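You operate a simulated robot arm through the tools that you are given. There is no shell and no other tool. Be economical: measure what you need, move in short steps, check, and stop when the job is done.

The job below is to be done with a simulated two-armed robot. You get a single attempt, and the scene is never put back.

## Task
Take the blue brown-rim cone and leave it on the teal order card. Take the orange rag on the long bench and put it away on the top of the grey side table. Press the measure key three times. Put the purple card on the long bench away on the grey bench. Fetch the yellow block brush and stand it on the shelf under the white bench. Pick up the green block brush with one hand, pass it to the other hand and put it on the top of the taped tall carton. Any order will do. Set down upright: blue brown-rim cone, purple card, yellow block brush.

The check looks at the end state, three seconds after you hand in, the way a careful person would. Anything else that was tipped, shoved, dropped, spilled or broken makes it a failure.

## Robot
Two 7-joint arms with two-finger parallel grippers on one trunk, on a base that drives. Base frame: it is fixed to the floor where the robot stands at the start and does not move with it; the origin is under the middle of the robot, x ahead of it, y to its left, z up; the surface under the hand at the start is at about z = 760. Readings come in mm, degrees, newtons and seconds.
The left shoulder is at the start at [95, 182, 966], the right one opposite. With the tool pointing down near the work surface each hand reaches from about 340 to 780 mm from the robot's upright axis, wherever it stands, measured 20 degrees to its own side. Places, roughly: blue brown-rim cone [500, -250, 750]; green block brush (5x4x14 cm) [-3400, -5500, 1000]; grey bench [-3700, 200, 800]; measure key [-1900, -1700, 900]; orange rag (11x6x4 cm) [-1700, -1200, 900]; purple card [-1500, -1750, 1000]; shelf under the white bench [-4100, -1000, 200]; teal order card [750, 250, 750]; top of the grey side table [-4300, -5000, 700]; top of the taped tall carton [-1700, -8100, 600]; yellow block brush (5x4x14 cm) [-3400, -4100, 1000]. Payload 3.91 kg a hand.
Tool frame (each hand has its own): the origin (TCP) lies between the finger pads and is the grasp point; the fingertips stand 30 mm ahead of it; z points along the fingers, y is the line along which they close. Largest opening 110 mm; finger width 20, thickness 10; the body of the gripper, 48 by 112 mm, starts 55 mm behind the TCP.
Orientation is told as [roll, pitch, yaw] about the base's x, y, z axes, in that order, counted from this pose: with the fingers straight down and closing along the base's y, the tool's x points along the base's -x, its y along +y and its z along -z.

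## Interface
- The arms move only by the tool jog_arm. It takes "left_deltas", "right_deltas" or both (then of equal length, played together; a hand with none holds still); each is text: rows parted by semicolons, each of 7 numbers parted by spaces: the opening, from 0 (shut) to 1 (fully open), then the shift along the tool's x, y, z in mm, then the turn, a rotation vector about the tool's x, y, z in degrees. In form: hand tx ty tz wx wy wz; .... A call has 1 to 10 rows; each row shifts and turns the commanded pose from where the row before left it, along the tool's axes as they then stand. Rows are played at 5 a second. More than 50 mm and 8.6 degrees between two rows, or a gripper value outside its range, and nothing of the call is played. Where a pose cannot be reached the arm comes as near as it can. A force on the tool above 40 N (or 10 N above the force at the start of the call, whichever is more), or a blocked arm, ends the call early, and 0.2 s more pass. Each finger travels about 72 mm/s and halts on what it meets, pressing with about 26 N; the grip force reading is that of the motor and also rises with nothing between the fingers. The clock runs only during rows and for 0.2 s after the last one: add rows that do not move to give the fingers time. The reply holds the time, the measured pose of the TCP, the force on the tool along the base axes, the opening and the grip force, in the units named above and with some noise, with the torque about the TCP (base axes, N m) and any sound that the robot's microphone picked up.
- Cameras (640 x 400 px; columns grow to the right, rows downward): "scene" is now at [260, 4.6, 1169.4]; the picture's right is [0.07, -1.00, 0.00], its down [-0.36, -0.03, -0.93] and it looks along [0.93, 0.07, -0.36] (base axes); focal length 214 px, centre (320, 200). "left" rides on the left gripper at [73, -17, -103] in its tool frame; the picture's right is [0.23, 0.97, 0.00], its down [-0.76, 0.18, -0.62] and it looks along [-0.61, 0.14, 0.78] (tool axes); focal length 222 px, centre (320, 200). "right" rides on the right gripper at [72, 17, -103] in its tool frame; the picture's right is [-0.23, 0.97, 0.00], its down [-0.76, -0.18, -0.62] and it looks along [-0.61, -0.14, 0.78] (tool axes); focal length 222 px, centre (320, 200). There is no depth. A picture from a camera that has moved, and an enlarged one, comes with that camera's place and axes in the base frame and with its lens.
- grab_frame(camera): a new picture of that camera. No time passes.
- move_column(by): slides the trunk up (or, below 0, down) by that many mm; the arms and the scene camera ride with it, the base frame stays. It gives what a move gives, with no picture.
- steer(legs): drives the robot by 1 to 6 legs, each [ahead, left, turn to the left] in mm, mm and degrees, along the robot's own axes; the way and the turn of a leg run together, so that a leg with both is an arc; at most 1500 mm and 180 degrees a leg. The arms and the cameras ride along, it lands a little off, and it stops where it bumps. It gives what a move gives.
- pan_tilt(pan, tilt): turns the head with the scene camera to pan (to the left, within 80 degrees either way) and tilt (down, from -29 to 69), counted from straight ahead of the robot. It gives what a move gives.
- zoom(camera, box): a new picture of the part [left, top, right, bottom] of that camera's present view, enlarged. No time passes.
- close_job(): hands the job in; it is judged then, once.

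Work in short steps. Places have to be worked out from the pictures, the camera data and where the tool is seen: move nearer, look again, correct. Check each grasp and each placing, and mend what went wrong. You have 186 turns and 154 pictures in all, those below and enlarged ones among them. Open the grippers and draw the arms clear of the work before you hand the job in, unless the task says otherwise; then end with one line.

The tools are called as name(argument=value, ...) on one line, values as JSON. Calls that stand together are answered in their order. jog_arm: Moves the arms, as the interface text tells. Its arguments: {"type":"object","properties":{"left_deltas":{"type":"string"},"right_deltas":{"type":"string"}},"required":[]} The other tools are called the same way: move_column (by) slides the trunk up or down; steer (legs) drives the base; pan_tilt (pan, tilt) turns the head that bears the scene camera; grab_frame (camera) takes a picture; zoom (camera, box) takes an enlarged picture of a part of a camera's view; close_job () hands the job in.

At the start:

```text
time: 0.0
left_tool_pos: [349.4, 126.2, 1062.0]
left_ee_rot: [0.8, 0.0, 0.9]
left_ft_force: [78.6, 24.7, -89.3]
left_wrist_torque: [-1.32, 0.01, -1.12]
left_finger_gap: 110.0
left_finger_force: 0.0
right_tool_pos: [396.3, -174.0, 1047.7]
right_ee_rot: [-0.1, 0.0, 0.1]
right_ft_force: [-0.7, 0.4, 0.0]
right_wrist_torque: [0.03, 0.01, 0.01]
right_finger_gap: 110.2
right_finger_force: 0.1
trunk travel left (down, up): [-225.0, 289.0]
robot x, y, heading: [2.4, -1.8, -0.1]
head pan, tilt: [-2.0, 68.8]
```

scene: 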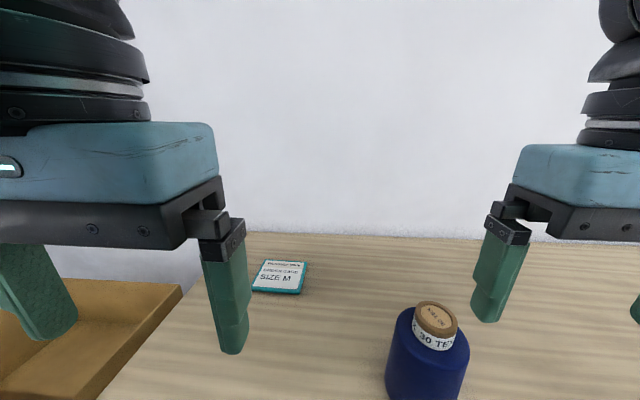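
right: 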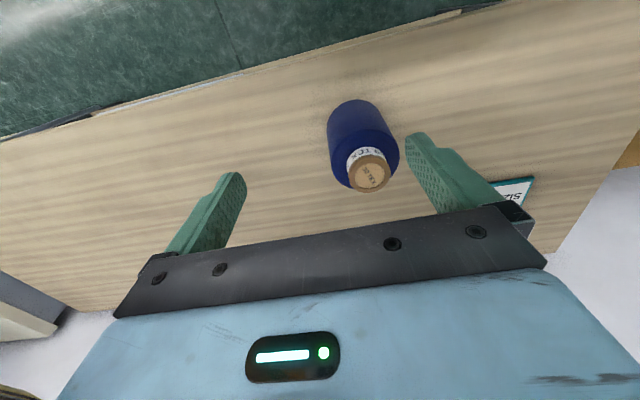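
left: 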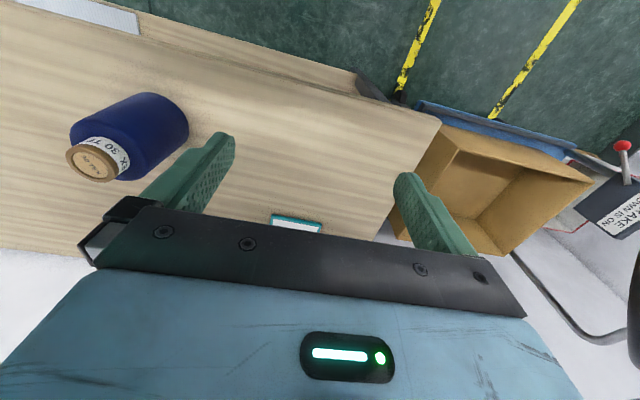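

The cone stands right of centre and the card is ahead. The left force reading is odd, so I take a still row to see whether it stays, and look at the scene again.

jog_arm(left_deltas="1 0 0 0 0 0 0", right_deltas="1 0 0 0 0 0 0")

pan_tilt(pan=0, tilt=40)

grab_frame(camera="scene")

```text
time: 0.4
left_tool_pos: [355.5, 128.2, 1056.1]
left_ee_rot: [1.6, -0.1, 1.5]
left_ft_force: [73.6, 25.8, -88.8]
left_wrist_torque: [-1.2, -0.58, -1.14]
left_finger_gap: 110.2
left_finger_force: 0.1
right_tool_pos: [395.4, -173.3, 1047.5]
right_ee_rot: [-0.1, 0.0, 0.1]
right_ft_force: [-0.2, 0.3, -0.9]
right_wrist_torque: [0.0, 0.03, -0.02]
right_finger_gap: 109.9
right_finger_force: 0.0
trunk travel left (down, up): [-225.0, 289.0]
robot x, y, heading: [-1.4, 1.4, -0.0]
head pan, tilt: [-2.0, 68.8]
```

```text
time: 1.3
left_tool_pos: [354.8, 127.5, 1056.8]
left_ee_rot: [1.8, 0.1, 1.4]
left_ft_force: [71.5, 41.8, -88.4]
left_wrist_torque: [-2.97, -0.66, -2.71]
left_finger_gap: 110.1
left_finger_force: 0.0
right_tool_pos: [395.7, -173.7, 1048.0]
right_ee_rot: [0.1, 0.0, 0.0]
right_ft_force: [-0.3, -0.2, 0.3]
right_wrist_torque: [-0.01, 0.02, -0.02]
right_finger_gap: 110.0
right_finger_force: 0.1
trunk travel left (down, up): [-225.0, 289.0]
robot x, y, heading: [1.1, 0.7, 0.1]
head pan, tilt: [0.0, 40.0]
```

```text
150 pictures are left
camera scene: at [256.5, 3.9, 1151.7], right [0.07, -1.0, 0.0], down [-0.53, -0.04, -0.84], along [0.84, 0.06, -0.54], focal length 214 px, centre (320, 200)
```

scene: 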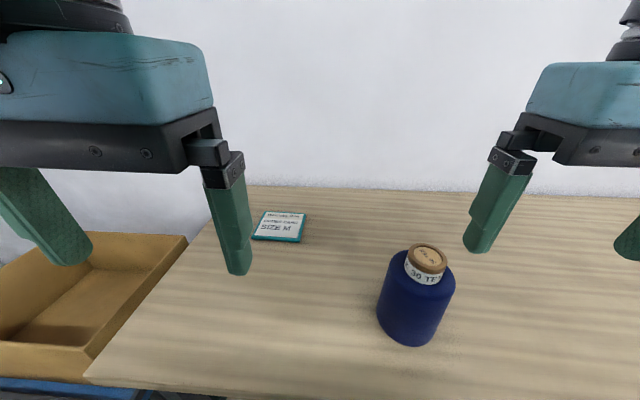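

The head's true tilt is less than its reading, so the head may be leaning on the left arm. I raise the tilt and watch the force.

pan_tilt(pan=0, tilt=10)

grab_frame(camera="scene")

```text
time: 2.3
left_tool_pos: [348.9, 125.5, 1062.1]
left_ee_rot: [0.9, 0.0, 0.9]
left_ft_force: [20.4, -6.0, 5.3]
left_wrist_torque: [0.5, 2.91, 0.9]
left_finger_gap: 110.1
left_finger_force: 0.0
right_tool_pos: [396.2, -173.5, 1047.3]
right_ee_rot: [0.1, 0.0, 0.0]
right_ft_force: [0.6, -0.5, -0.2]
right_wrist_torque: [-0.01, 0.0, 0.02]
right_finger_gap: 110.0
right_finger_force: 0.0
trunk travel left (down, up): [-225.0, 289.0]
robot x, y, heading: [0.5, -0.9, 0.1]
head pan, tilt: [0.0, 10.0]
```

```text
149 pictures are left
camera scene: at [260.4, 2.1, 1186.8], right [0.05, -1.0, 0.0], down [-0.18, -0.01, -0.98], along [0.98, 0.05, -0.18], focal length 214 px, centre (320, 200)
```

scene: 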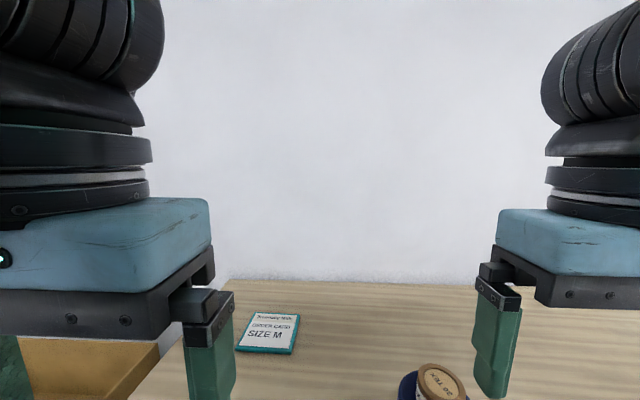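

The left gripper does touch the head. I move it outward and ahead, then check the force.

jog_arm(left_deltas="1 -30 30 0 0 0 0;1 -30 30 0 0 0 0;1 -10 30 0 0 0 0;1 0 0 0 0 0 0;1 0 0 0 0 0 0")

pan_tilt(pan=0, tilt=40)

grab_frame(camera="scene")

```text
time: 3.5
left_tool_pos: [416.6, 217.5, 1061.8]
left_ee_rot: [0.8, 0.0, 0.8]
left_ft_force: [0.3, -0.6, -0.9]
left_wrist_torque: [-0.01, 0.03, -0.02]
left_finger_gap: 110.2
left_finger_force: 0.2
right_tool_pos: [395.6, -173.6, 1046.8]
right_ee_rot: [0.0, 0.0, 0.0]
right_ft_force: [-0.1, -0.4, -0.1]
right_wrist_torque: [-0.01, -0.01, 0.0]
right_finger_gap: 110.1
right_finger_force: 0.0
trunk travel left (down, up): [-225.0, 289.0]
robot x, y, heading: [-0.5, 0.8, -0.1]
head pan, tilt: [0.0, 10.0]
```

```text
time: 4.4
left_tool_pos: [417.4, 216.7, 1062.1]
left_ee_rot: [0.8, 0.1, 1.0]
left_ft_force: [0.4, -0.1, 0.5]
left_wrist_torque: [-0.01, 0.04, -0.01]
left_finger_gap: 110.1
left_finger_force: 0.0
right_tool_pos: [396.1, -173.6, 1048.0]
right_ee_rot: [0.0, 0.0, 0.1]
right_ft_force: [0.4, 0.2, -0.1]
right_wrist_torque: [-0.01, 0.0, 0.04]
right_finger_gap: 110.0
right_finger_force: 0.1
trunk travel left (down, up): [-225.0, 289.0]
robot x, y, heading: [0.1, -0.3, -0.0]
head pan, tilt: [0.0, 40.0]
```

```text
148 pictures are left
camera scene: at [252.4, -2.2, 1140.1], right [0.0, -1.0, 0.0], down [-0.64, 0.0, -0.77], along [0.77, 0.0, -0.64], focal length 214 px, centre (320, 200)
```

scene: 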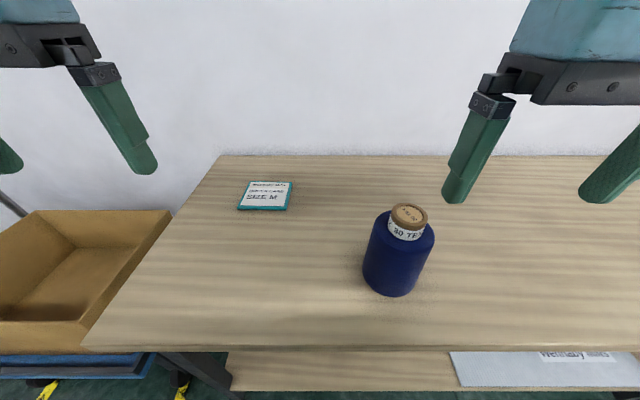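

Now the arms are clear. The cone is about (473,-132) with its cap top near z 930. I zoom in for shape and size.

zoom(camera="scene", box=[220, 160, 460, 310])

grab_frame(camera="left")

```text
2.67 times, centred on (340, 235) of scene
camera zoom: at [252.4, -2.2, 1140.1], right [0.0, -1.0, 0.0], down [-0.64, 0.0, -0.77], along [0.77, 0.0, -0.64], focal length 572 px, centre (267, 107)
```

zoom: 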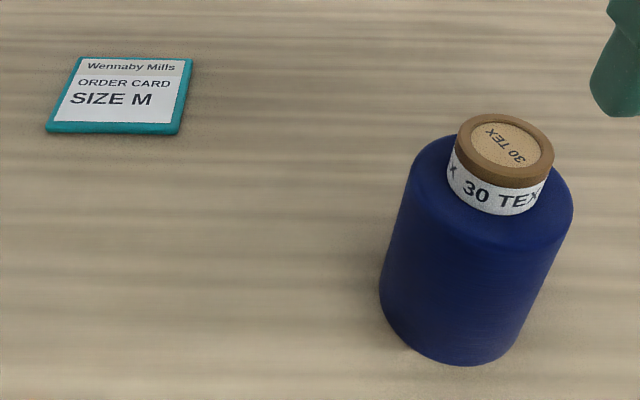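

```text
146 pictures are left
camera left: at [345.3, 196.8, 1165.8], right [-0.24, 0.97, 0.01], down [0.76, 0.18, 0.62], along [0.6, 0.16, -0.78], focal length 222 px, centre (320, 200)
```

left: 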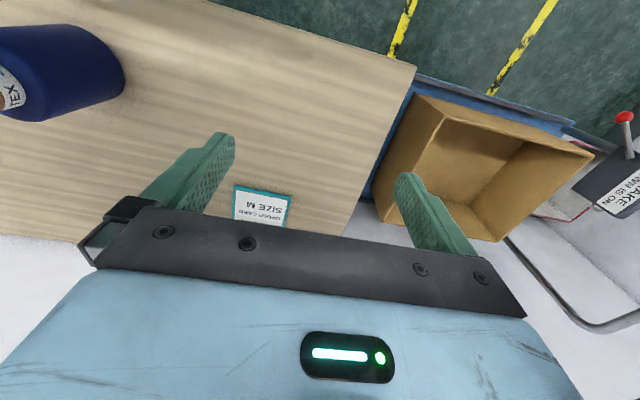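

The neck is about 51 mm wide and 27 mm tall on a 97 mm body. I bring the right hand over the cone at its present height and look with both cameras.

jog_arm(right_deltas="1 -40 20 0 0 0 0;1 -36 21 0 0 0 0;1 0 0 30 0 0 0;1 0 0 0 0 0 0")

grab_frame(camera="right")

grab_frame(camera="scene")

```text
time: 5.4
left_tool_pos: [417.3, 216.9, 1061.5]
left_ee_rot: [0.9, 0.0, 0.8]
left_ft_force: [-0.1, -0.9, -0.8]
left_wrist_torque: [-0.03, -0.02, 0.03]
left_finger_gap: 110.1
left_finger_force: 0.1
right_tool_pos: [473.6, -132.4, 1015.5]
right_ee_rot: [0.0, 0.1, 0.0]
right_ft_force: [-0.5, 0.6, 0.5]
right_wrist_torque: [-0.02, -0.04, 0.0]
right_finger_gap: 110.0
right_finger_force: 0.1
trunk travel left (down, up): [-225.0, 289.0]
robot x, y, heading: [-1.5, -2.7, -0.1]
head pan, tilt: [0.0, 40.0]
```

```text
145 pictures are left
camera right: at [400.2, -115.3, 1118.2], right [0.23, 0.97, 0.0], down [0.76, -0.18, 0.62], along [0.61, -0.14, -0.78], focal length 222 px, centre (320, 200)
```

right: 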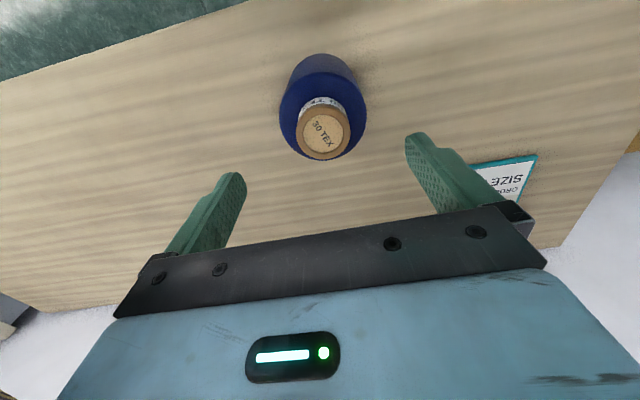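

```text
144 pictures are left
camera scene: at [252.1, -1.9, 1140.1], right [0.0, -1.0, 0.0], down [-0.64, 0.0, -0.77], along [0.77, 0.0, -0.64], focal length 214 px, centre (320, 200)
```

scene: 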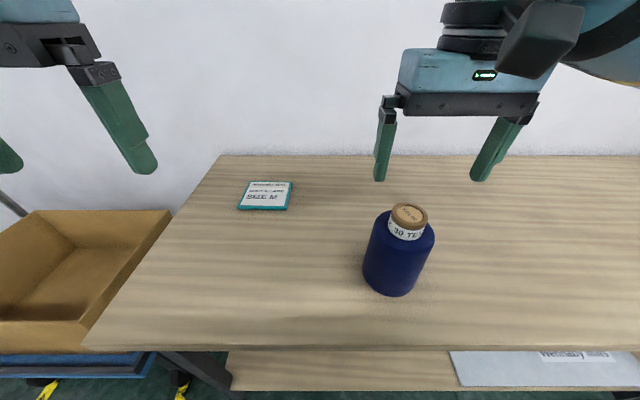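

The two views agree on a cap top at (475,-127,930). I descend to TCP z about 934 and close.

jog_arm(right_deltas="1 -2 5 0 0 0 0;1 0 0 40 0 0 0;1 0 0 30 0 0 0;1 0 0 11 0 0 0;0 0 0 0 0 0 0;0 0 0 0 0 0 0;0 0 0 0 0 0 0")

grab_frame(camera="right")

```text
time: 7.0
left_tool_pos: [417.9, 215.8, 1062.4]
left_ee_rot: [0.9, 0.0, 0.9]
left_ft_force: [0.8, -0.2, 0.2]
left_wrist_torque: [-0.01, -0.04, 0.01]
left_finger_gap: 109.7
left_finger_force: 0.1
right_tool_pos: [476.3, -127.5, 935.3]
right_ee_rot: [0.0, -0.1, -0.1]
right_ft_force: [0.0, -1.9, 0.7]
right_wrist_torque: [-0.05, -0.05, 0.01]
right_finger_gap: 49.4
right_finger_force: 26.2
trunk travel left (down, up): [-225.0, 289.0]
robot x, y, heading: [-0.3, 1.5, -0.2]
head pan, tilt: [0.0, 40.0]
```

```text
143 pictures are left
camera right: at [402.0, -110.6, 1038.7], right [0.23, 0.97, 0.0], down [0.76, -0.18, 0.62], along [0.61, -0.14, -0.78], focal length 222 px, centre (320, 200)
```

right: 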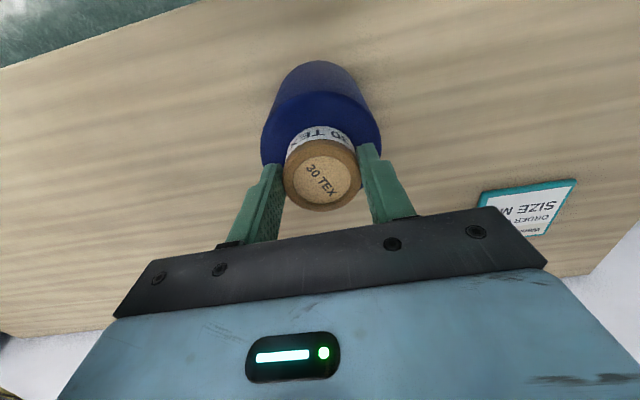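

The cap is held (gap 49). I lift 60 mm, then turn the base 25° left so the right hand can reach the card.

jog_arm(right_deltas="0 0 0 -20 0 0 0;0 0 0 -40 0 0 0;0 0 0 0 0 0 0")

steer(legs=[[0, 0, 25]])

grab_frame(camera="scene")

```text
time: 7.8
left_tool_pos: [417.8, 216.0, 1061.8]
left_ee_rot: [0.8, 0.1, 1.0]
left_ft_force: [0.0, -0.2, -1.0]
left_wrist_torque: [0.0, 0.03, -0.01]
left_finger_gap: 109.9
left_finger_force: 0.1
right_tool_pos: [475.8, -129.1, 996.3]
right_ee_rot: [0.0, 0.1, 0.0]
right_ft_force: [0.3, -0.8, -2.9]
right_wrist_torque: [0.02, 0.03, 0.02]
right_finger_gap: 49.4
right_finger_force: 25.9
trunk travel left (down, up): [-225.0, 289.0]
robot x, y, heading: [4.9, -0.3, 0.0]
head pan, tilt: [0.0, 40.0]
```

```text
time: 9.5
left_tool_pos: [286.4, 373.2, 1061.7]
left_ee_rot: [0.7, 0.1, 26.0]
left_ft_force: [1.2, 0.2, -0.8]
left_wrist_torque: [0.01, 0.0, -0.02]
left_finger_gap: 110.1
left_finger_force: 0.0
right_tool_pos: [485.0, 85.2, 996.3]
right_ee_rot: [0.0, 0.0, 25.1]
right_ft_force: [0.0, 0.3, -2.1]
right_wrist_torque: [-0.02, -0.01, 0.05]
right_finger_gap: 49.2
right_finger_force: 25.7
trunk travel left (down, up): [-225.0, 289.0]
robot x, y, heading: [3.7, 1.1, 25.0]
head pan, tilt: [0.0, 40.0]
```

```text
142 pictures are left
camera scene: at [228.6, 105.0, 1140.0], right [0.42, -0.91, 0.0], down [-0.58, -0.27, -0.77], along [0.69, 0.32, -0.64], focal length 214 px, centre (320, 200)
```

scene: 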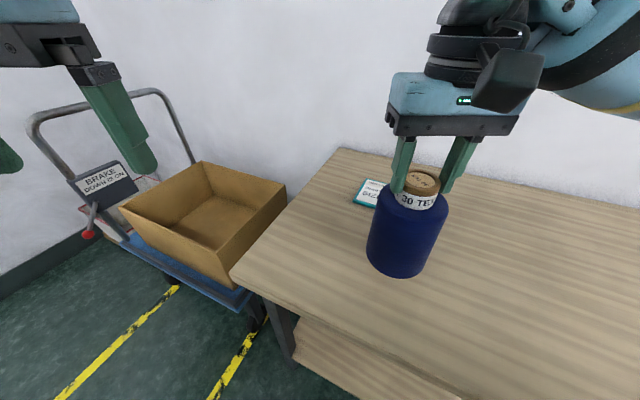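

The card sits near (727,151) by my estimate. In tool axes I need about 247 mm ahead and 43 mm right, so I go 150 mm ahead at height and take another look at the card.

jog_arm(right_deltas="0 -25 -15 0 0 0 0;0 -40 -15 0 0 0 0;0 -40 -13 0 0 0 0;0 -25 0 0 0 0 0;0 0 0 0 0 0 0")

grab_frame(camera="right")

grab_frame(camera="scene")

```text
time: 10.7
left_tool_pos: [285.9, 372.8, 1061.7]
left_ee_rot: [0.8, 0.0, 26.0]
left_ft_force: [0.2, 0.6, 0.7]
left_wrist_torque: [-0.04, -0.01, -0.02]
left_finger_gap: 110.2
left_finger_force: 0.1
right_tool_pos: [621.9, 101.3, 996.6]
right_ee_rot: [0.0, 0.0, 25.0]
right_ft_force: [-0.5, -0.1, -3.0]
right_wrist_torque: [-0.03, -0.02, 0.01]
right_finger_gap: 49.4
right_finger_force: 26.0
trunk travel left (down, up): [-225.0, 289.0]
robot x, y, heading: [0.2, 0.5, 25.0]
head pan, tilt: [0.0, 40.0]
```

```text
141 pictures are left
camera right: at [548.5, 85.5, 1098.7], right [-0.21, 0.98, 0.0], down [0.77, 0.16, 0.62], along [0.61, 0.13, -0.78], focal length 222 px, centre (320, 200)
```

right: 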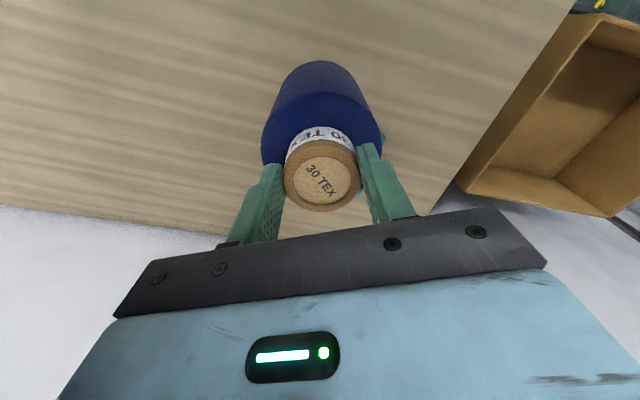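

```text
140 pictures are left
camera scene: at [228.7, 104.6, 1140.0], right [0.42, -0.91, 0.0], down [-0.58, -0.27, -0.77], along [0.69, 0.33, -0.64], focal length 214 px, centre (320, 200)
```

scene: 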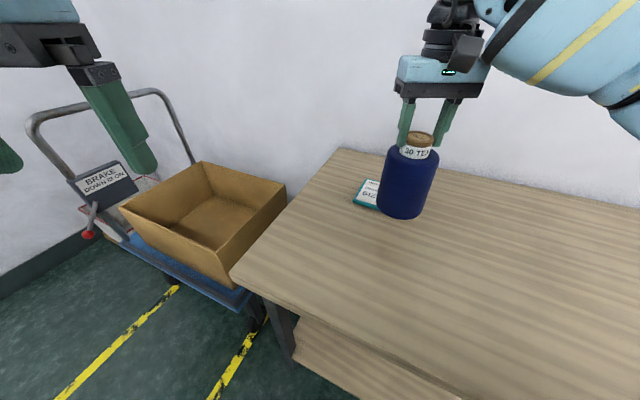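

The card's corners come out at x 665–796, y 84–214, centre (730,149). I move 118 mm ahead and lower to z about 950.

jog_arm(right_deltas="0 -40 -2 0 0 0 0;0 -40 0 0 0 0 0;0 -38 0 0 0 0 0;0 0 0 20 0 0 0;0 0 0 26 0 0 0;0 0 0 0 0 0 0")

grab_frame(camera="scene")

grab_frame(camera="left")

```text
time: 12.1
left_tool_pos: [286.9, 373.4, 1062.4]
left_ee_rot: [0.7, 0.1, 26.0]
left_ft_force: [0.2, 0.1, 0.2]
left_wrist_torque: [-0.01, 0.0, -0.01]
left_finger_gap: 109.8
left_finger_force: 0.0
right_tool_pos: [700.8, 134.7, 949.5]
right_ee_rot: [-0.1, 0.0, 25.1]
right_ft_force: [-0.1, 0.8, -2.8]
right_wrist_torque: [-0.03, -0.01, 0.0]
right_finger_gap: 49.4
right_finger_force: 26.1
right hand out of reach, approached as far as the arm can: row 3
trunk travel left (down, up): [-225.0, 289.0]
robot x, y, heading: [-1.6, 1.0, 25.2]
head pan, tilt: [0.0, 40.0]
```

```text
139 pictures are left
camera scene: at [228.5, 105.1, 1140.1], right [0.42, -0.91, 0.0], down [-0.58, -0.27, -0.77], along [0.69, 0.32, -0.64], focal length 214 px, centre (320, 200)
```

scene: 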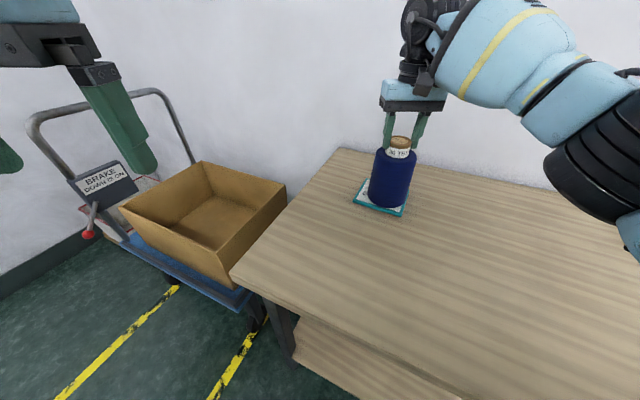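

```text
138 pictures are left
camera left: at [229.1, 325.2, 1165.8], right [-0.63, 0.78, 0.01], down [0.61, 0.49, 0.62], along [0.48, 0.4, -0.78], focal length 222 px, centre (320, 200)
```

left: 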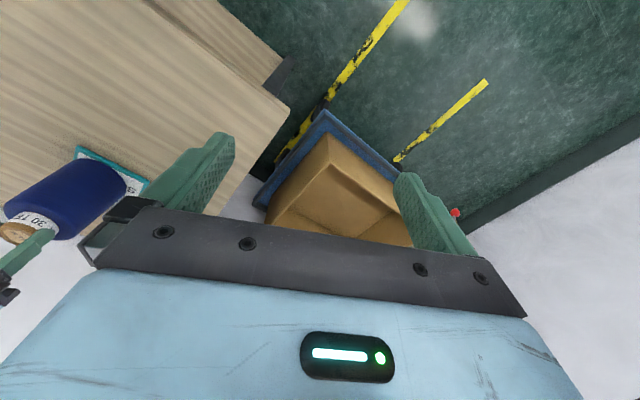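

The arm hit its limit 32 mm short. I drive the base 33 mm ahead to bring the cone over the card's centre.

steer(legs=[[33, 0, 0]])

zoom(camera="scene", box=[310, 100, 470, 230])

```text
time: 13.0
left_tool_pos: [317.4, 387.9, 1061.2]
left_ee_rot: [0.8, 0.1, 25.9]
left_ft_force: [-0.2, 0.3, -0.5]
left_wrist_torque: [0.0, 0.04, 0.0]
left_finger_gap: 110.1
left_finger_force: 0.0
right_tool_pos: [731.4, 148.6, 950.3]
right_ee_rot: [0.0, 0.1, 25.1]
right_ft_force: [-0.7, 0.1, -3.5]
right_wrist_torque: [0.0, 0.02, 0.03]
right_finger_gap: 49.3
right_finger_force: 25.5
trunk travel left (down, up): [-225.0, 289.0]
robot x, y, heading: [28.3, 12.1, 25.2]
head pan, tilt: [0.0, 40.0]
```

```text
3.08 times, centred on (390, 165) of scene
camera zoom: at [259.2, 119.1, 1139.8], right [0.42, -0.91, 0.0], down [-0.58, -0.27, -0.77], along [0.69, 0.32, -0.64], focal length 660 px, centre (105, 308)
```

zoom: 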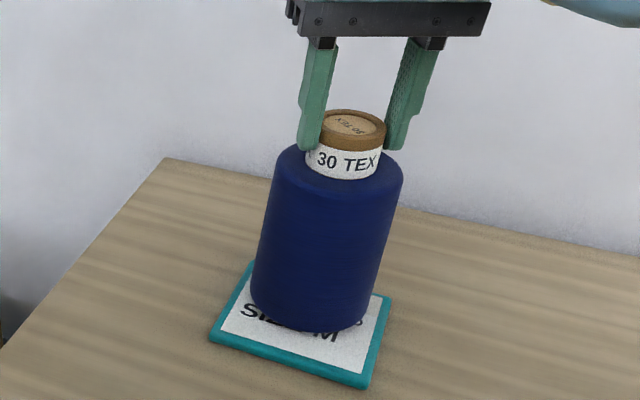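

Well centred. I lower gently and watch the force.

jog_arm(right_deltas="0 0 0 4 0 0 0;0 0 0 2 0 0 0;0 0 0 1 0 0 0;0 0 0 0 0 0 0")

```text
time: 14.0
left_tool_pos: [314.9, 386.6, 1064.0]
left_ee_rot: [0.8, 0.0, 26.0]
left_ft_force: [0.4, 0.2, -0.1]
left_wrist_torque: [-0.01, 0.02, 0.01]
left_finger_gap: 110.0
left_finger_force: 0.1
right_tool_pos: [729.9, 146.9, 943.8]
right_ee_rot: [-0.1, -0.1, 24.9]
right_ft_force: [1.7, -2.2, 13.0]
right_wrist_torque: [-0.12, 0.18, 0.03]
right_finger_gap: 49.3
right_finger_force: 26.0
trunk travel left (down, up): [-225.0, 289.0]
robot x, y, heading: [31.1, 14.4, 25.1]
head pan, tilt: [0.0, 40.0]
```

Contact, with about +13 N upward. I open, wait, then rise straight up.

jog_arm(right_deltas="0.7 0 0 0 0 0 0;0.7 0 0 0 0 0 0;0.8 0 0 0 0 0 0;0.8 0 0 -30 0 0 0;0.8 0 0 -40 0 0 0;0.8 0 0 -40 0 0 0;0.8 0 0 0 0 0 0")

grab_frame(camera="scene")

```text
time: 15.6
left_tool_pos: [316.7, 387.6, 1061.8]
left_ee_rot: [0.9, 0.2, 25.8]
left_ft_force: [0.5, -0.4, -0.2]
left_wrist_torque: [-0.01, 0.03, 0.0]
left_finger_gap: 110.0
left_finger_force: 0.0
right_tool_pos: [713.8, 146.1, 1041.5]
right_ee_rot: [-0.1, 0.1, 25.2]
right_ft_force: [0.4, -0.2, -0.5]
right_wrist_torque: [-0.02, 0.01, 0.0]
right_finger_gap: 88.1
right_finger_force: 0.1
right hand out of reach, approached as far as the arm can: row 5, 6
trunk travel left (down, up): [-225.0, 289.0]
robot x, y, heading: [32.5, 12.0, 25.1]
head pan, tilt: [0.0, 40.0]
```

```text
136 pictures are left
camera scene: at [258.2, 119.1, 1140.0], right [0.42, -0.91, 0.0], down [-0.58, -0.27, -0.77], along [0.69, 0.32, -0.64], focal length 214 px, centre (320, 200)
```

scene: 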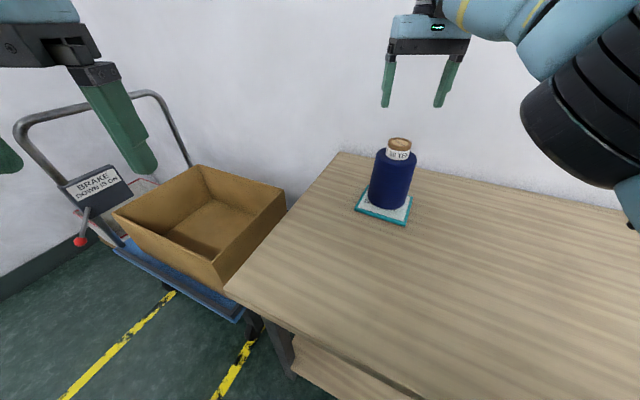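

The cone stands on the card. I draw the right hand back, then back away from the bench and turn toward the room.

jog_arm(right_deltas="0.8 40 0 0 0 0 0;0.8 45 0 0 0 0 0;0.8 45 0 0 0 0 0;0.8 45 0 0 0 0 0;0.8 45 0 0 0 0 0;0.8 45 0 0 0 0 0;0.8 30 -30 0 0 0 0;0.8 0 -30 0 0 0 0")

steer(legs=[[-400, 0, 0], [0, 0, 155]])

pan_tilt(pan=40, tilt=15)

grab_frame(camera="scene")

```text
time: 17.4
left_tool_pos: [315.6, 386.0, 1062.1]
left_ee_rot: [0.8, 0.0, 25.9]
left_ft_force: [0.7, -0.1, -0.7]
left_wrist_torque: [0.0, -0.01, 0.0]
left_finger_gap: 110.0
left_finger_force: 0.1
right_tool_pos: [505.6, -20.9, 1044.8]
right_ee_rot: [0.0, 0.0, 25.0]
right_ft_force: [0.2, 0.1, -0.9]
right_wrist_torque: [0.01, 0.01, 0.0]
right_finger_gap: 88.1
right_finger_force: 0.1
right hand out of reach, approached as far as the arm can: row 1
trunk travel left (down, up): [-225.0, 289.0]
robot x, y, heading: [26.3, 15.5, 25.3]
head pan, tilt: [0.0, 40.0]
```

```text
time: 26.1
left_tool_pos: [-760.8, -361.5, 1062.8]
left_ee_rot: [0.8, 0.1, 179.0]
left_ft_force: [0.3, 0.3, 0.8]
left_wrist_torque: [0.0, 0.01, 0.01]
left_finger_gap: 109.7
left_finger_force: 0.1
right_tool_pos: [-744.7, 87.3, 1044.1]
right_ee_rot: [0.0, 0.0, 178.1]
right_ft_force: [0.3, -0.6, -0.2]
right_wrist_torque: [0.01, 0.01, 0.02]
right_finger_gap: 87.8
right_finger_force: 0.0
trunk travel left (down, up): [-225.0, 289.0]
robot x, y, heading: [-334.8, -158.2, 178.0]
head pan, tilt: [0.0, 40.0]
```

```text
time: 27.2
left_tool_pos: [-759.6, -361.7, 1063.0]
left_ee_rot: [0.8, 0.2, 178.9]
left_ft_force: [-0.2, -0.3, 0.2]
left_wrist_torque: [0.01, 0.0, -0.01]
left_finger_gap: 109.9
left_finger_force: 0.1
right_tool_pos: [-745.0, 88.8, 1046.4]
right_ee_rot: [0.0, 0.0, 178.1]
right_ft_force: [0.4, 0.3, 0.7]
right_wrist_torque: [0.02, 0.02, 0.0]
right_finger_gap: 88.1
right_finger_force: 0.0
trunk travel left (down, up): [-225.0, 289.0]
robot x, y, heading: [-333.6, -157.2, 178.0]
head pan, tilt: [40.0, 15.0]
```

```text
135 pictures are left
camera scene: at [-576.3, -213.3, 1179.6], right [-0.62, 0.79, 0.0], down [0.2, 0.16, -0.97], along [-0.76, -0.6, -0.26], focal length 214 px, centre (320, 200)
```

scene: 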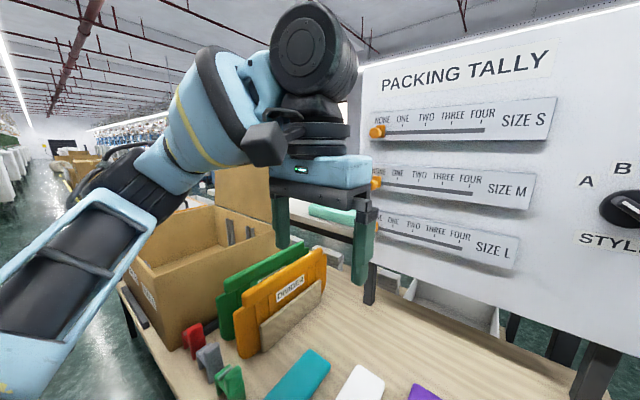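

A bench with a packing board is ahead-left. I look straight ahead and to the right.

pan_tilt(pan=0, tilt=20)

grab_frame(camera="scene")

pan_tilt(pan=-60, tilt=20)

grab_frame(camera="scene")

```text
time: 28.3
left_tool_pos: [-761.0, -360.9, 1062.8]
left_ee_rot: [0.8, 0.1, 178.9]
left_ft_force: [-0.4, 0.0, -0.2]
left_wrist_torque: [0.03, 0.02, -0.03]
left_finger_gap: 110.0
left_finger_force: 0.1
right_tool_pos: [-746.0, 87.6, 1045.2]
right_ee_rot: [0.0, 0.0, 178.1]
right_ft_force: [0.7, -0.7, -0.1]
right_wrist_torque: [0.0, 0.03, 0.02]
right_finger_gap: 87.7
right_finger_force: 0.0
trunk travel left (down, up): [-225.0, 289.0]
robot x, y, heading: [-332.3, -159.8, 178.3]
head pan, tilt: [0.0, 20.0]
```

```text
134 pictures are left
camera scene: at [-595.8, -152.7, 1171.5], right [0.03, 1.0, 0.0], down [0.34, -0.01, -0.94], along [-0.94, 0.03, -0.34], focal length 214 px, centre (320, 200)
```

scene: 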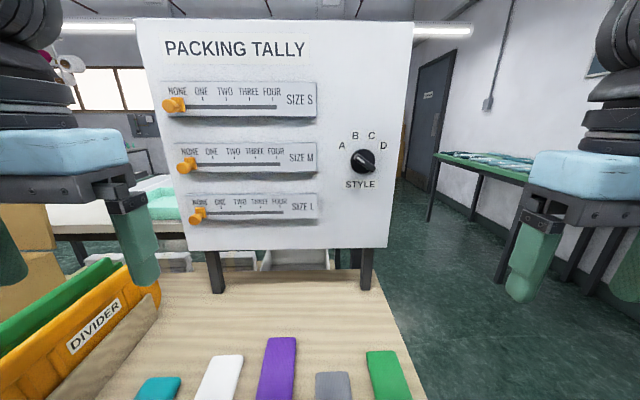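

```text
time: 29.6
left_tool_pos: [-761.5, -361.0, 1061.8]
left_ee_rot: [0.8, 0.1, 178.9]
left_ft_force: [0.4, -0.5, -0.3]
left_wrist_torque: [-0.01, -0.02, -0.06]
left_finger_gap: 110.1
left_finger_force: 0.0
right_tool_pos: [-745.0, 87.5, 1045.4]
right_ee_rot: [-0.1, -0.1, 178.2]
right_ft_force: [-0.7, 0.0, 0.0]
right_wrist_torque: [-0.01, 0.02, -0.03]
right_finger_gap: 88.0
right_finger_force: 0.1
trunk travel left (down, up): [-225.0, 289.0]
robot x, y, heading: [-336.2, -159.9, 178.2]
head pan, tilt: [-60.0, 20.0]
```

```text
133 pictures are left
camera scene: at [-546.7, -73.6, 1171.5], right [0.88, 0.47, 0.0], down [0.16, -0.3, -0.94], along [-0.44, 0.83, -0.34], focal length 214 px, centre (320, 200)
```

scene: 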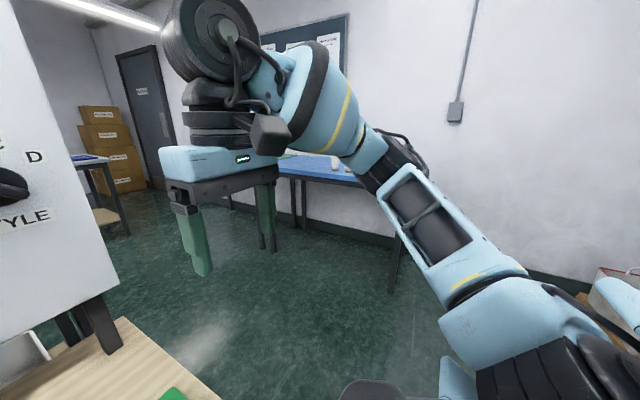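

The near bench with a tally board is in the way. I turn left to look along the aisle.

steer(legs=[[0, 0, 60]])

pan_tilt(pan=0, tilt=10)

grab_frame(camera="scene")

```text
time: 32.7
left_tool_pos: [-365.3, -628.2, 1064.0]
left_ee_rot: [0.9, 0.0, -120.3]
left_ft_force: [0.2, 0.6, 0.7]
left_wrist_torque: [0.04, 0.02, 0.01]
left_finger_gap: 110.0
left_finger_force: 0.1
right_tool_pos: [-751.6, -396.6, 1044.8]
right_ee_rot: [0.0, 0.0, -121.2]
right_ft_force: [0.6, -0.1, -0.7]
right_wrist_torque: [-0.02, -0.01, -0.01]
right_finger_gap: 88.0
right_finger_force: 0.0
trunk travel left (down, up): [-225.0, 289.0]
robot x, y, heading: [-336.5, -159.5, -121.0]
head pan, tilt: [-60.0, 20.0]
```

```text
time: 34.0
left_tool_pos: [-366.9, -627.8, 1062.4]
left_ee_rot: [0.9, 0.0, -120.3]
left_ft_force: [0.5, 0.5, 0.5]
left_wrist_torque: [0.02, -0.02, 0.02]
left_finger_gap: 109.8
left_finger_force: 0.0
right_tool_pos: [-751.7, -394.1, 1044.7]
right_ee_rot: [0.0, 0.0, -121.2]
right_ft_force: [-0.1, 0.2, 0.1]
right_wrist_torque: [0.03, 0.0, 0.0]
right_finger_gap: 88.0
right_finger_force: 0.0
trunk travel left (down, up): [-225.0, 289.0]
robot x, y, heading: [-332.8, -159.0, -121.2]
head pan, tilt: [0.0, 10.0]
```

```text
132 pictures are left
camera scene: at [-470.1, -383.8, 1187.7], right [-0.86, 0.52, 0.0], down [0.09, 0.15, -0.98], along [-0.51, -0.84, -0.17], focal length 214 px, centre (320, 200)
```

scene: 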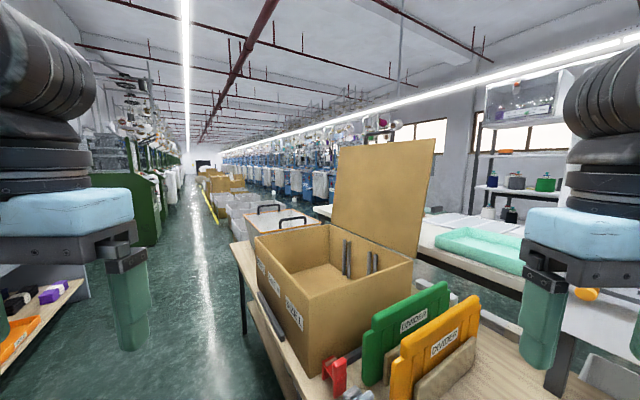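

I see the aisle, the near packing bench and another long bench behind. I zoom on the middle and right part.

zoom(camera="scene", box=[400, 120, 580, 300])

zoom(camera="scene", box=[180, 130, 380, 260])

```text
2.22 times, centred on (490, 210) of scene
camera zoom: at [-470.1, -383.8, 1187.7], right [-0.86, 0.52, 0.0], down [0.09, 0.15, -0.98], along [-0.51, -0.84, -0.17], focal length 477 px, centre (-58, 178)
```

zoom: 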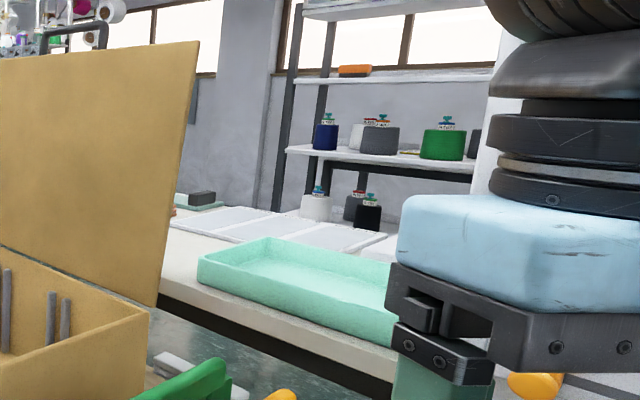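

```text
3.08 times, centred on (280, 195) of scene
camera zoom: at [-470.1, -383.8, 1187.7], right [-0.86, 0.52, 0.0], down [0.09, 0.15, -0.98], along [-0.51, -0.84, -0.17], focal length 660 px, centre (443, 215)
```

zoom: 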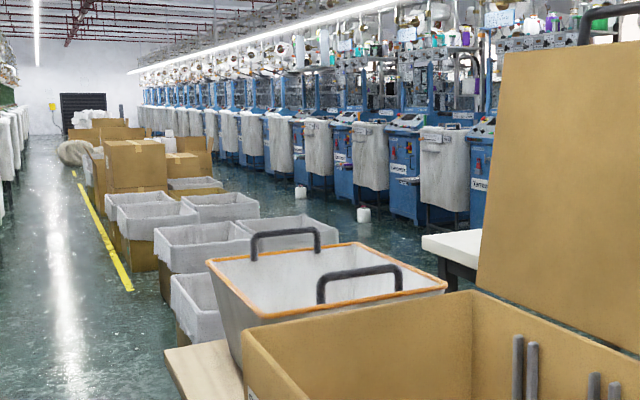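

The long bench is hidden behind the carton's lid (its end is near y -1760). I turn to face along the aisle and check its clearance.

steer(legs=[[0, 0, 31]])

pan_tilt(pan=0, tilt=30)

grab_frame(camera="scene")

```text
time: 35.9
left_tool_pos: [-118.3, -575.4, 1062.5]
left_ee_rot: [0.7, 0.0, -89.0]
left_ft_force: [0.4, 0.5, 0.1]
left_wrist_torque: [0.01, 0.01, 0.03]
left_finger_gap: 110.0
left_finger_force: 0.0
right_tool_pos: [-567.5, -577.1, 1045.6]
right_ee_rot: [0.0, 0.0, -89.9]
right_ft_force: [0.2, -0.7, -0.1]
right_wrist_torque: [-0.05, 0.02, -0.01]
right_finger_gap: 88.0
right_finger_force: 0.0
trunk travel left (down, up): [-225.0, 289.0]
robot x, y, heading: [-335.5, -154.5, -89.9]
head pan, tilt: [0.0, 10.0]
```

```text
time: 36.7
left_tool_pos: [-117.9, -575.7, 1062.6]
left_ee_rot: [0.8, 0.0, -89.0]
left_ft_force: [-1.1, -0.3, -0.5]
left_wrist_torque: [-0.03, 0.0, -0.02]
left_finger_gap: 109.6
left_finger_force: 0.1
right_tool_pos: [-567.8, -577.5, 1044.4]
right_ee_rot: [0.0, 0.0, -89.9]
right_ft_force: [0.4, 0.1, -0.4]
right_wrist_torque: [0.03, -0.01, -0.01]
right_finger_gap: 88.0
right_finger_force: 0.1
trunk travel left (down, up): [-225.0, 289.0]
robot x, y, heading: [-335.6, -161.7, -89.8]
head pan, tilt: [0.0, 30.0]
```

```text
129 pictures are left
camera scene: at [-334.8, -418.7, 1155.5], right [-1.0, 0.0, 0.0], down [0.0, 0.5, -0.87], along [0.0, -0.87, -0.5], focal length 214 px, centre (320, 200)
```

scene: 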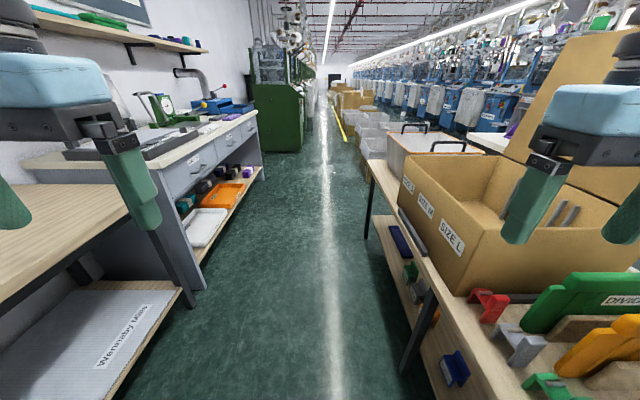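

The aisle is clear from x about -610 to +380. I shift left to its middle and drive 1500 mm along it.

steer(legs=[[0, 200, 0], [1400, 0, 0]])

pan_tilt(pan=-40, tilt=15)

grab_frame(camera="scene")

```text
time: 45.7
left_tool_pos: [83.9, -1988.5, 1062.6]
left_ee_rot: [0.7, 0.1, -88.9]
left_ft_force: [0.3, 0.4, 0.1]
left_wrist_torque: [0.0, 0.0, 0.0]
left_finger_gap: 109.8
left_finger_force: 0.0
right_tool_pos: [-365.3, -1988.6, 1045.1]
right_ee_rot: [0.0, 0.0, -89.9]
right_ft_force: [0.2, 0.3, -0.1]
right_wrist_torque: [-0.01, -0.03, 0.01]
right_finger_gap: 88.1
right_finger_force: 0.0
trunk travel left (down, up): [-225.0, 289.0]
robot x, y, heading: [-131.8, -1574.7, -90.1]
head pan, tilt: [0.0, 30.0]
```

```text
time: 46.8
left_tool_pos: [83.4, -1988.1, 1062.1]
left_ee_rot: [0.9, -0.1, -89.1]
left_ft_force: [0.1, -0.5, -0.4]
left_wrist_torque: [-0.01, 0.01, -0.01]
left_finger_gap: 109.9
left_finger_force: 0.0
right_tool_pos: [-364.5, -1988.9, 1044.6]
right_ee_rot: [0.0, 0.0, -89.9]
right_ft_force: [-0.4, 0.5, 0.7]
right_wrist_torque: [0.0, -0.03, 0.02]
right_finger_gap: 88.2
right_finger_force: 0.0
trunk travel left (down, up): [-225.0, 289.0]
robot x, y, heading: [-137.2, -1572.2, -90.0]
head pan, tilt: [-40.0, 15.0]
```

```text
128 pictures are left
camera scene: at [-192.6, -1812.1, 1179.6], right [-0.77, 0.64, 0.0], down [0.17, 0.2, -0.97], along [-0.62, -0.74, -0.26], focal length 214 px, centre (320, 200)
```

scene: 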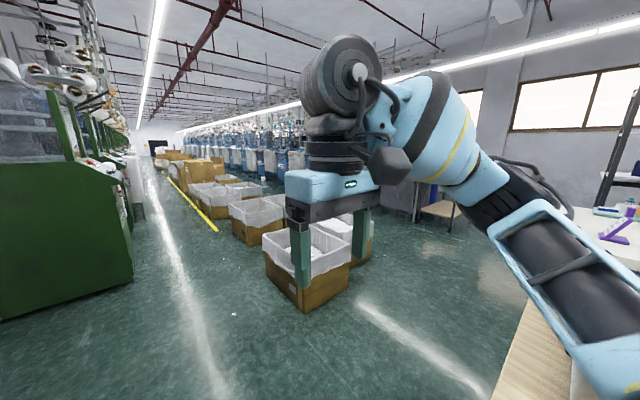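

There is an opening past the bench's end, before the bins, and a purple object stands on a white bench at right. I go 550 mm further and turn to face -x.

steer(legs=[[600, 0, 0], [0, 0, -90]])

pan_tilt(pan=0, tilt=15)

grab_frame(camera="scene")

```text
time: 53.9
left_tool_pos: [-541.8, -2408.3, 1061.9]
left_ee_rot: [0.8, 0.0, -176.8]
left_ft_force: [0.4, 0.6, 0.5]
left_wrist_torque: [0.02, -0.01, 0.02]
left_finger_gap: 110.0
left_finger_force: 0.1
right_tool_pos: [-559.4, -1960.6, 1044.1]
right_ee_rot: [-0.1, -0.1, -177.7]
right_ft_force: [0.6, 0.3, -0.1]
right_wrist_torque: [-0.01, -0.05, 0.03]
right_finger_gap: 88.1
right_finger_force: 0.0
trunk travel left (down, up): [-225.0, 289.0]
robot x, y, heading: [-132.5, -2179.8, -177.9]
head pan, tilt: [-40.0, 15.0]
```

```text
time: 55.0
left_tool_pos: [-541.3, -2409.5, 1062.3]
left_ee_rot: [0.8, 0.0, -176.8]
left_ft_force: [0.4, -0.1, -1.0]
left_wrist_torque: [0.01, 0.0, -0.02]
left_finger_gap: 110.0
left_finger_force: 0.1
right_tool_pos: [-561.2, -1959.2, 1044.7]
right_ee_rot: [0.0, -0.1, -177.6]
right_ft_force: [0.1, -0.2, 0.8]
right_wrist_torque: [0.02, -0.02, 0.03]
right_finger_gap: 87.9
right_finger_force: 0.0
trunk travel left (down, up): [-225.0, 289.0]
robot x, y, heading: [-131.9, -2175.8, -177.8]
head pan, tilt: [0.0, 15.0]
```

```text
127 pictures are left
camera scene: at [-394.1, -2188.9, 1179.6], right [-0.04, 1.0, 0.0], down [0.26, 0.01, -0.97], along [-0.97, -0.04, -0.26], focal length 214 px, centre (320, 200)
```

scene: 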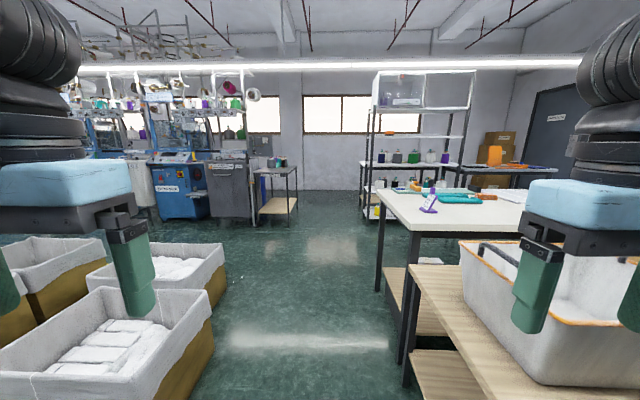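

zoom(camera="scene", box=[350, 120, 550, 240])

zoom(camera="scene", box=[110, 90, 330, 230])

```text
3.20 times, centred on (450, 180) of scene
camera zoom: at [-394.1, -2188.9, 1179.6], right [-0.04, 1.0, 0.0], down [0.26, 0.01, -0.97], along [-0.97, -0.04, -0.26], focal length 686 px, centre (-96, 264)
```

zoom: 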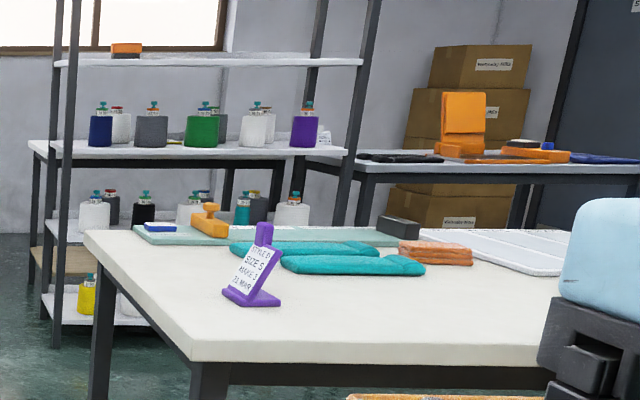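

```text
2.86 times, centred on (220, 160) of scene
camera zoom: at [-394.1, -2188.9, 1179.6], right [-0.04, 1.0, 0.0], down [0.26, 0.01, -0.97], along [-0.97, -0.04, -0.26], focal length 613 px, centre (606, 314)
```

zoom: 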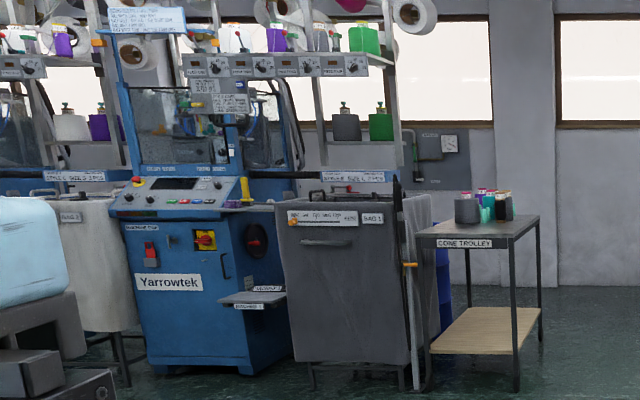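

The long bench carries the purple stand card near (-1450,-1700), the orange rag near (-1750,-1200) and a mint board with an orange device. I drive along the corridor, keeping away from bench and bins, then face the bench end.

steer(legs=[[750, 70, 0], [750, 70, 0], [0, 0, -92]])

pan_tilt(pan=0, tilt=30)

grab_frame(camera="scene")

```text
time: 66.5
left_tool_pos: [-1843.1, -1959.8, 1061.5]
left_ee_rot: [0.8, 0.1, 92.5]
left_ft_force: [-0.4, -0.1, -0.9]
left_wrist_torque: [0.01, 0.0, -0.02]
left_finger_gap: 110.1
left_finger_force: 0.1
right_tool_pos: [-1394.0, -1945.7, 1045.1]
right_ee_rot: [0.0, 0.0, 91.6]
right_ft_force: [0.0, 0.1, 0.1]
right_wrist_torque: [0.0, 0.0, -0.01]
right_finger_gap: 87.8
right_finger_force: 0.0
trunk travel left (down, up): [-225.0, 289.0]
robot x, y, heading: [-1612.9, -2368.1, 91.7]
head pan, tilt: [0.0, 15.0]
```

```text
time: 67.3
left_tool_pos: [-1842.8, -1958.9, 1062.5]
left_ee_rot: [0.8, 0.1, 92.5]
left_ft_force: [0.4, -0.8, -0.3]
left_wrist_torque: [-0.02, 0.0, 0.02]
left_finger_gap: 109.8
left_finger_force: 0.1
right_tool_pos: [-1393.6, -1947.1, 1045.0]
right_ee_rot: [0.0, 0.0, 91.7]
right_ft_force: [0.3, 0.8, 0.0]
right_wrist_torque: [-0.02, 0.0, 0.0]
right_finger_gap: 88.1
right_finger_force: 0.0
trunk travel left (down, up): [-225.0, 289.0]
robot x, y, heading: [-1614.2, -2370.7, 91.7]
head pan, tilt: [0.0, 30.0]
```

```text
124 pictures are left
camera scene: at [-1621.9, -2115.4, 1155.5], right [1.0, 0.03, 0.0], down [0.01, -0.5, -0.87], along [-0.03, 0.87, -0.5], focal length 214 px, centre (320, 200)
```

scene: 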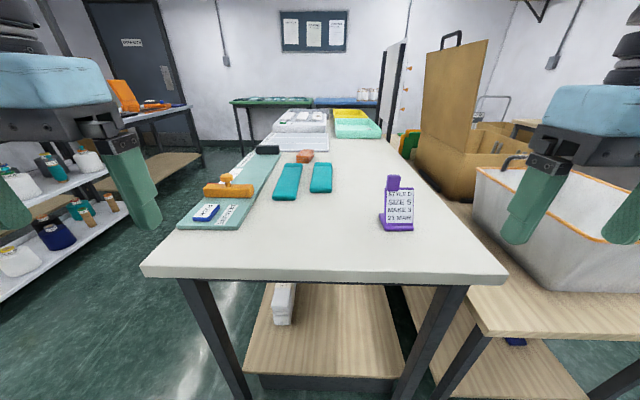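

Good view. I zoom on the measuring board and the purple card.

zoom(camera="scene", box=[160, 140, 350, 260])

zoom(camera="scene", box=[350, 160, 450, 250])

grab_frame(camera="right")

grab_frame(camera="left")

```text
3.33 times, centred on (255, 200) of scene
camera zoom: at [-1621.9, -2115.4, 1155.5], right [1.0, 0.03, 0.0], down [0.01, -0.5, -0.87], along [-0.03, 0.87, -0.5], focal length 715 px, centre (537, 200)
```

zoom: 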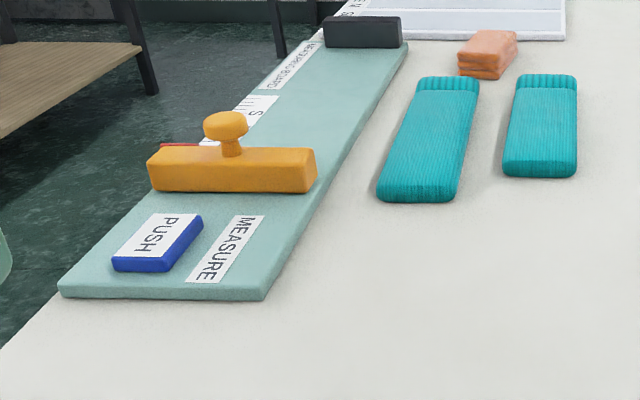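

```text
4.44 times, centred on (400, 205) of scene
camera zoom: at [-1621.9, -2115.4, 1155.5], right [1.0, 0.03, 0.0], down [0.01, -0.5, -0.87], along [-0.03, 0.87, -0.5], focal length 953 px, centre (-36, 178)
```

zoom: 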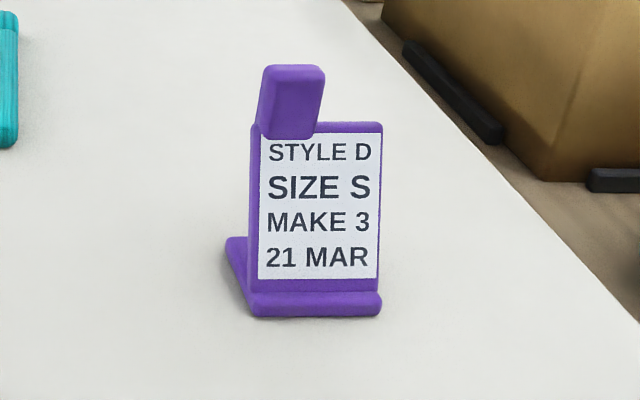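

```text
121 pictures are left
camera right: at [-1408.8, -2019.5, 1147.8], right [-0.98, 0.2, 0.0], down [0.16, 0.77, 0.62], along [0.12, 0.61, -0.78], focal length 222 px, centre (320, 200)
```

right: 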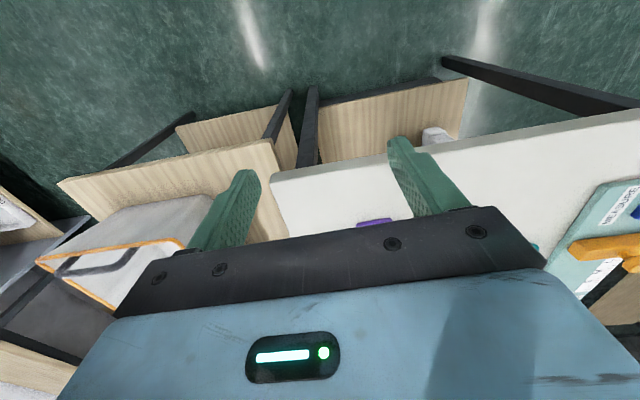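

```text
120 pictures are left
camera left: at [-1821.6, -2030.9, 1165.7], right [-0.96, -0.27, 0.01], down [-0.2, 0.75, 0.62], along [-0.18, 0.6, -0.78], focal length 222 px, centre (320, 200)
```

left: 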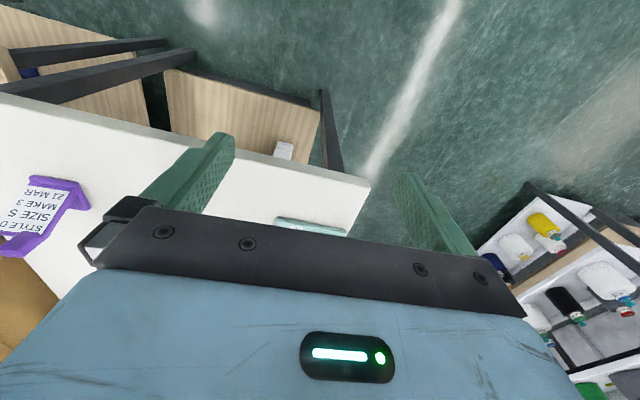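

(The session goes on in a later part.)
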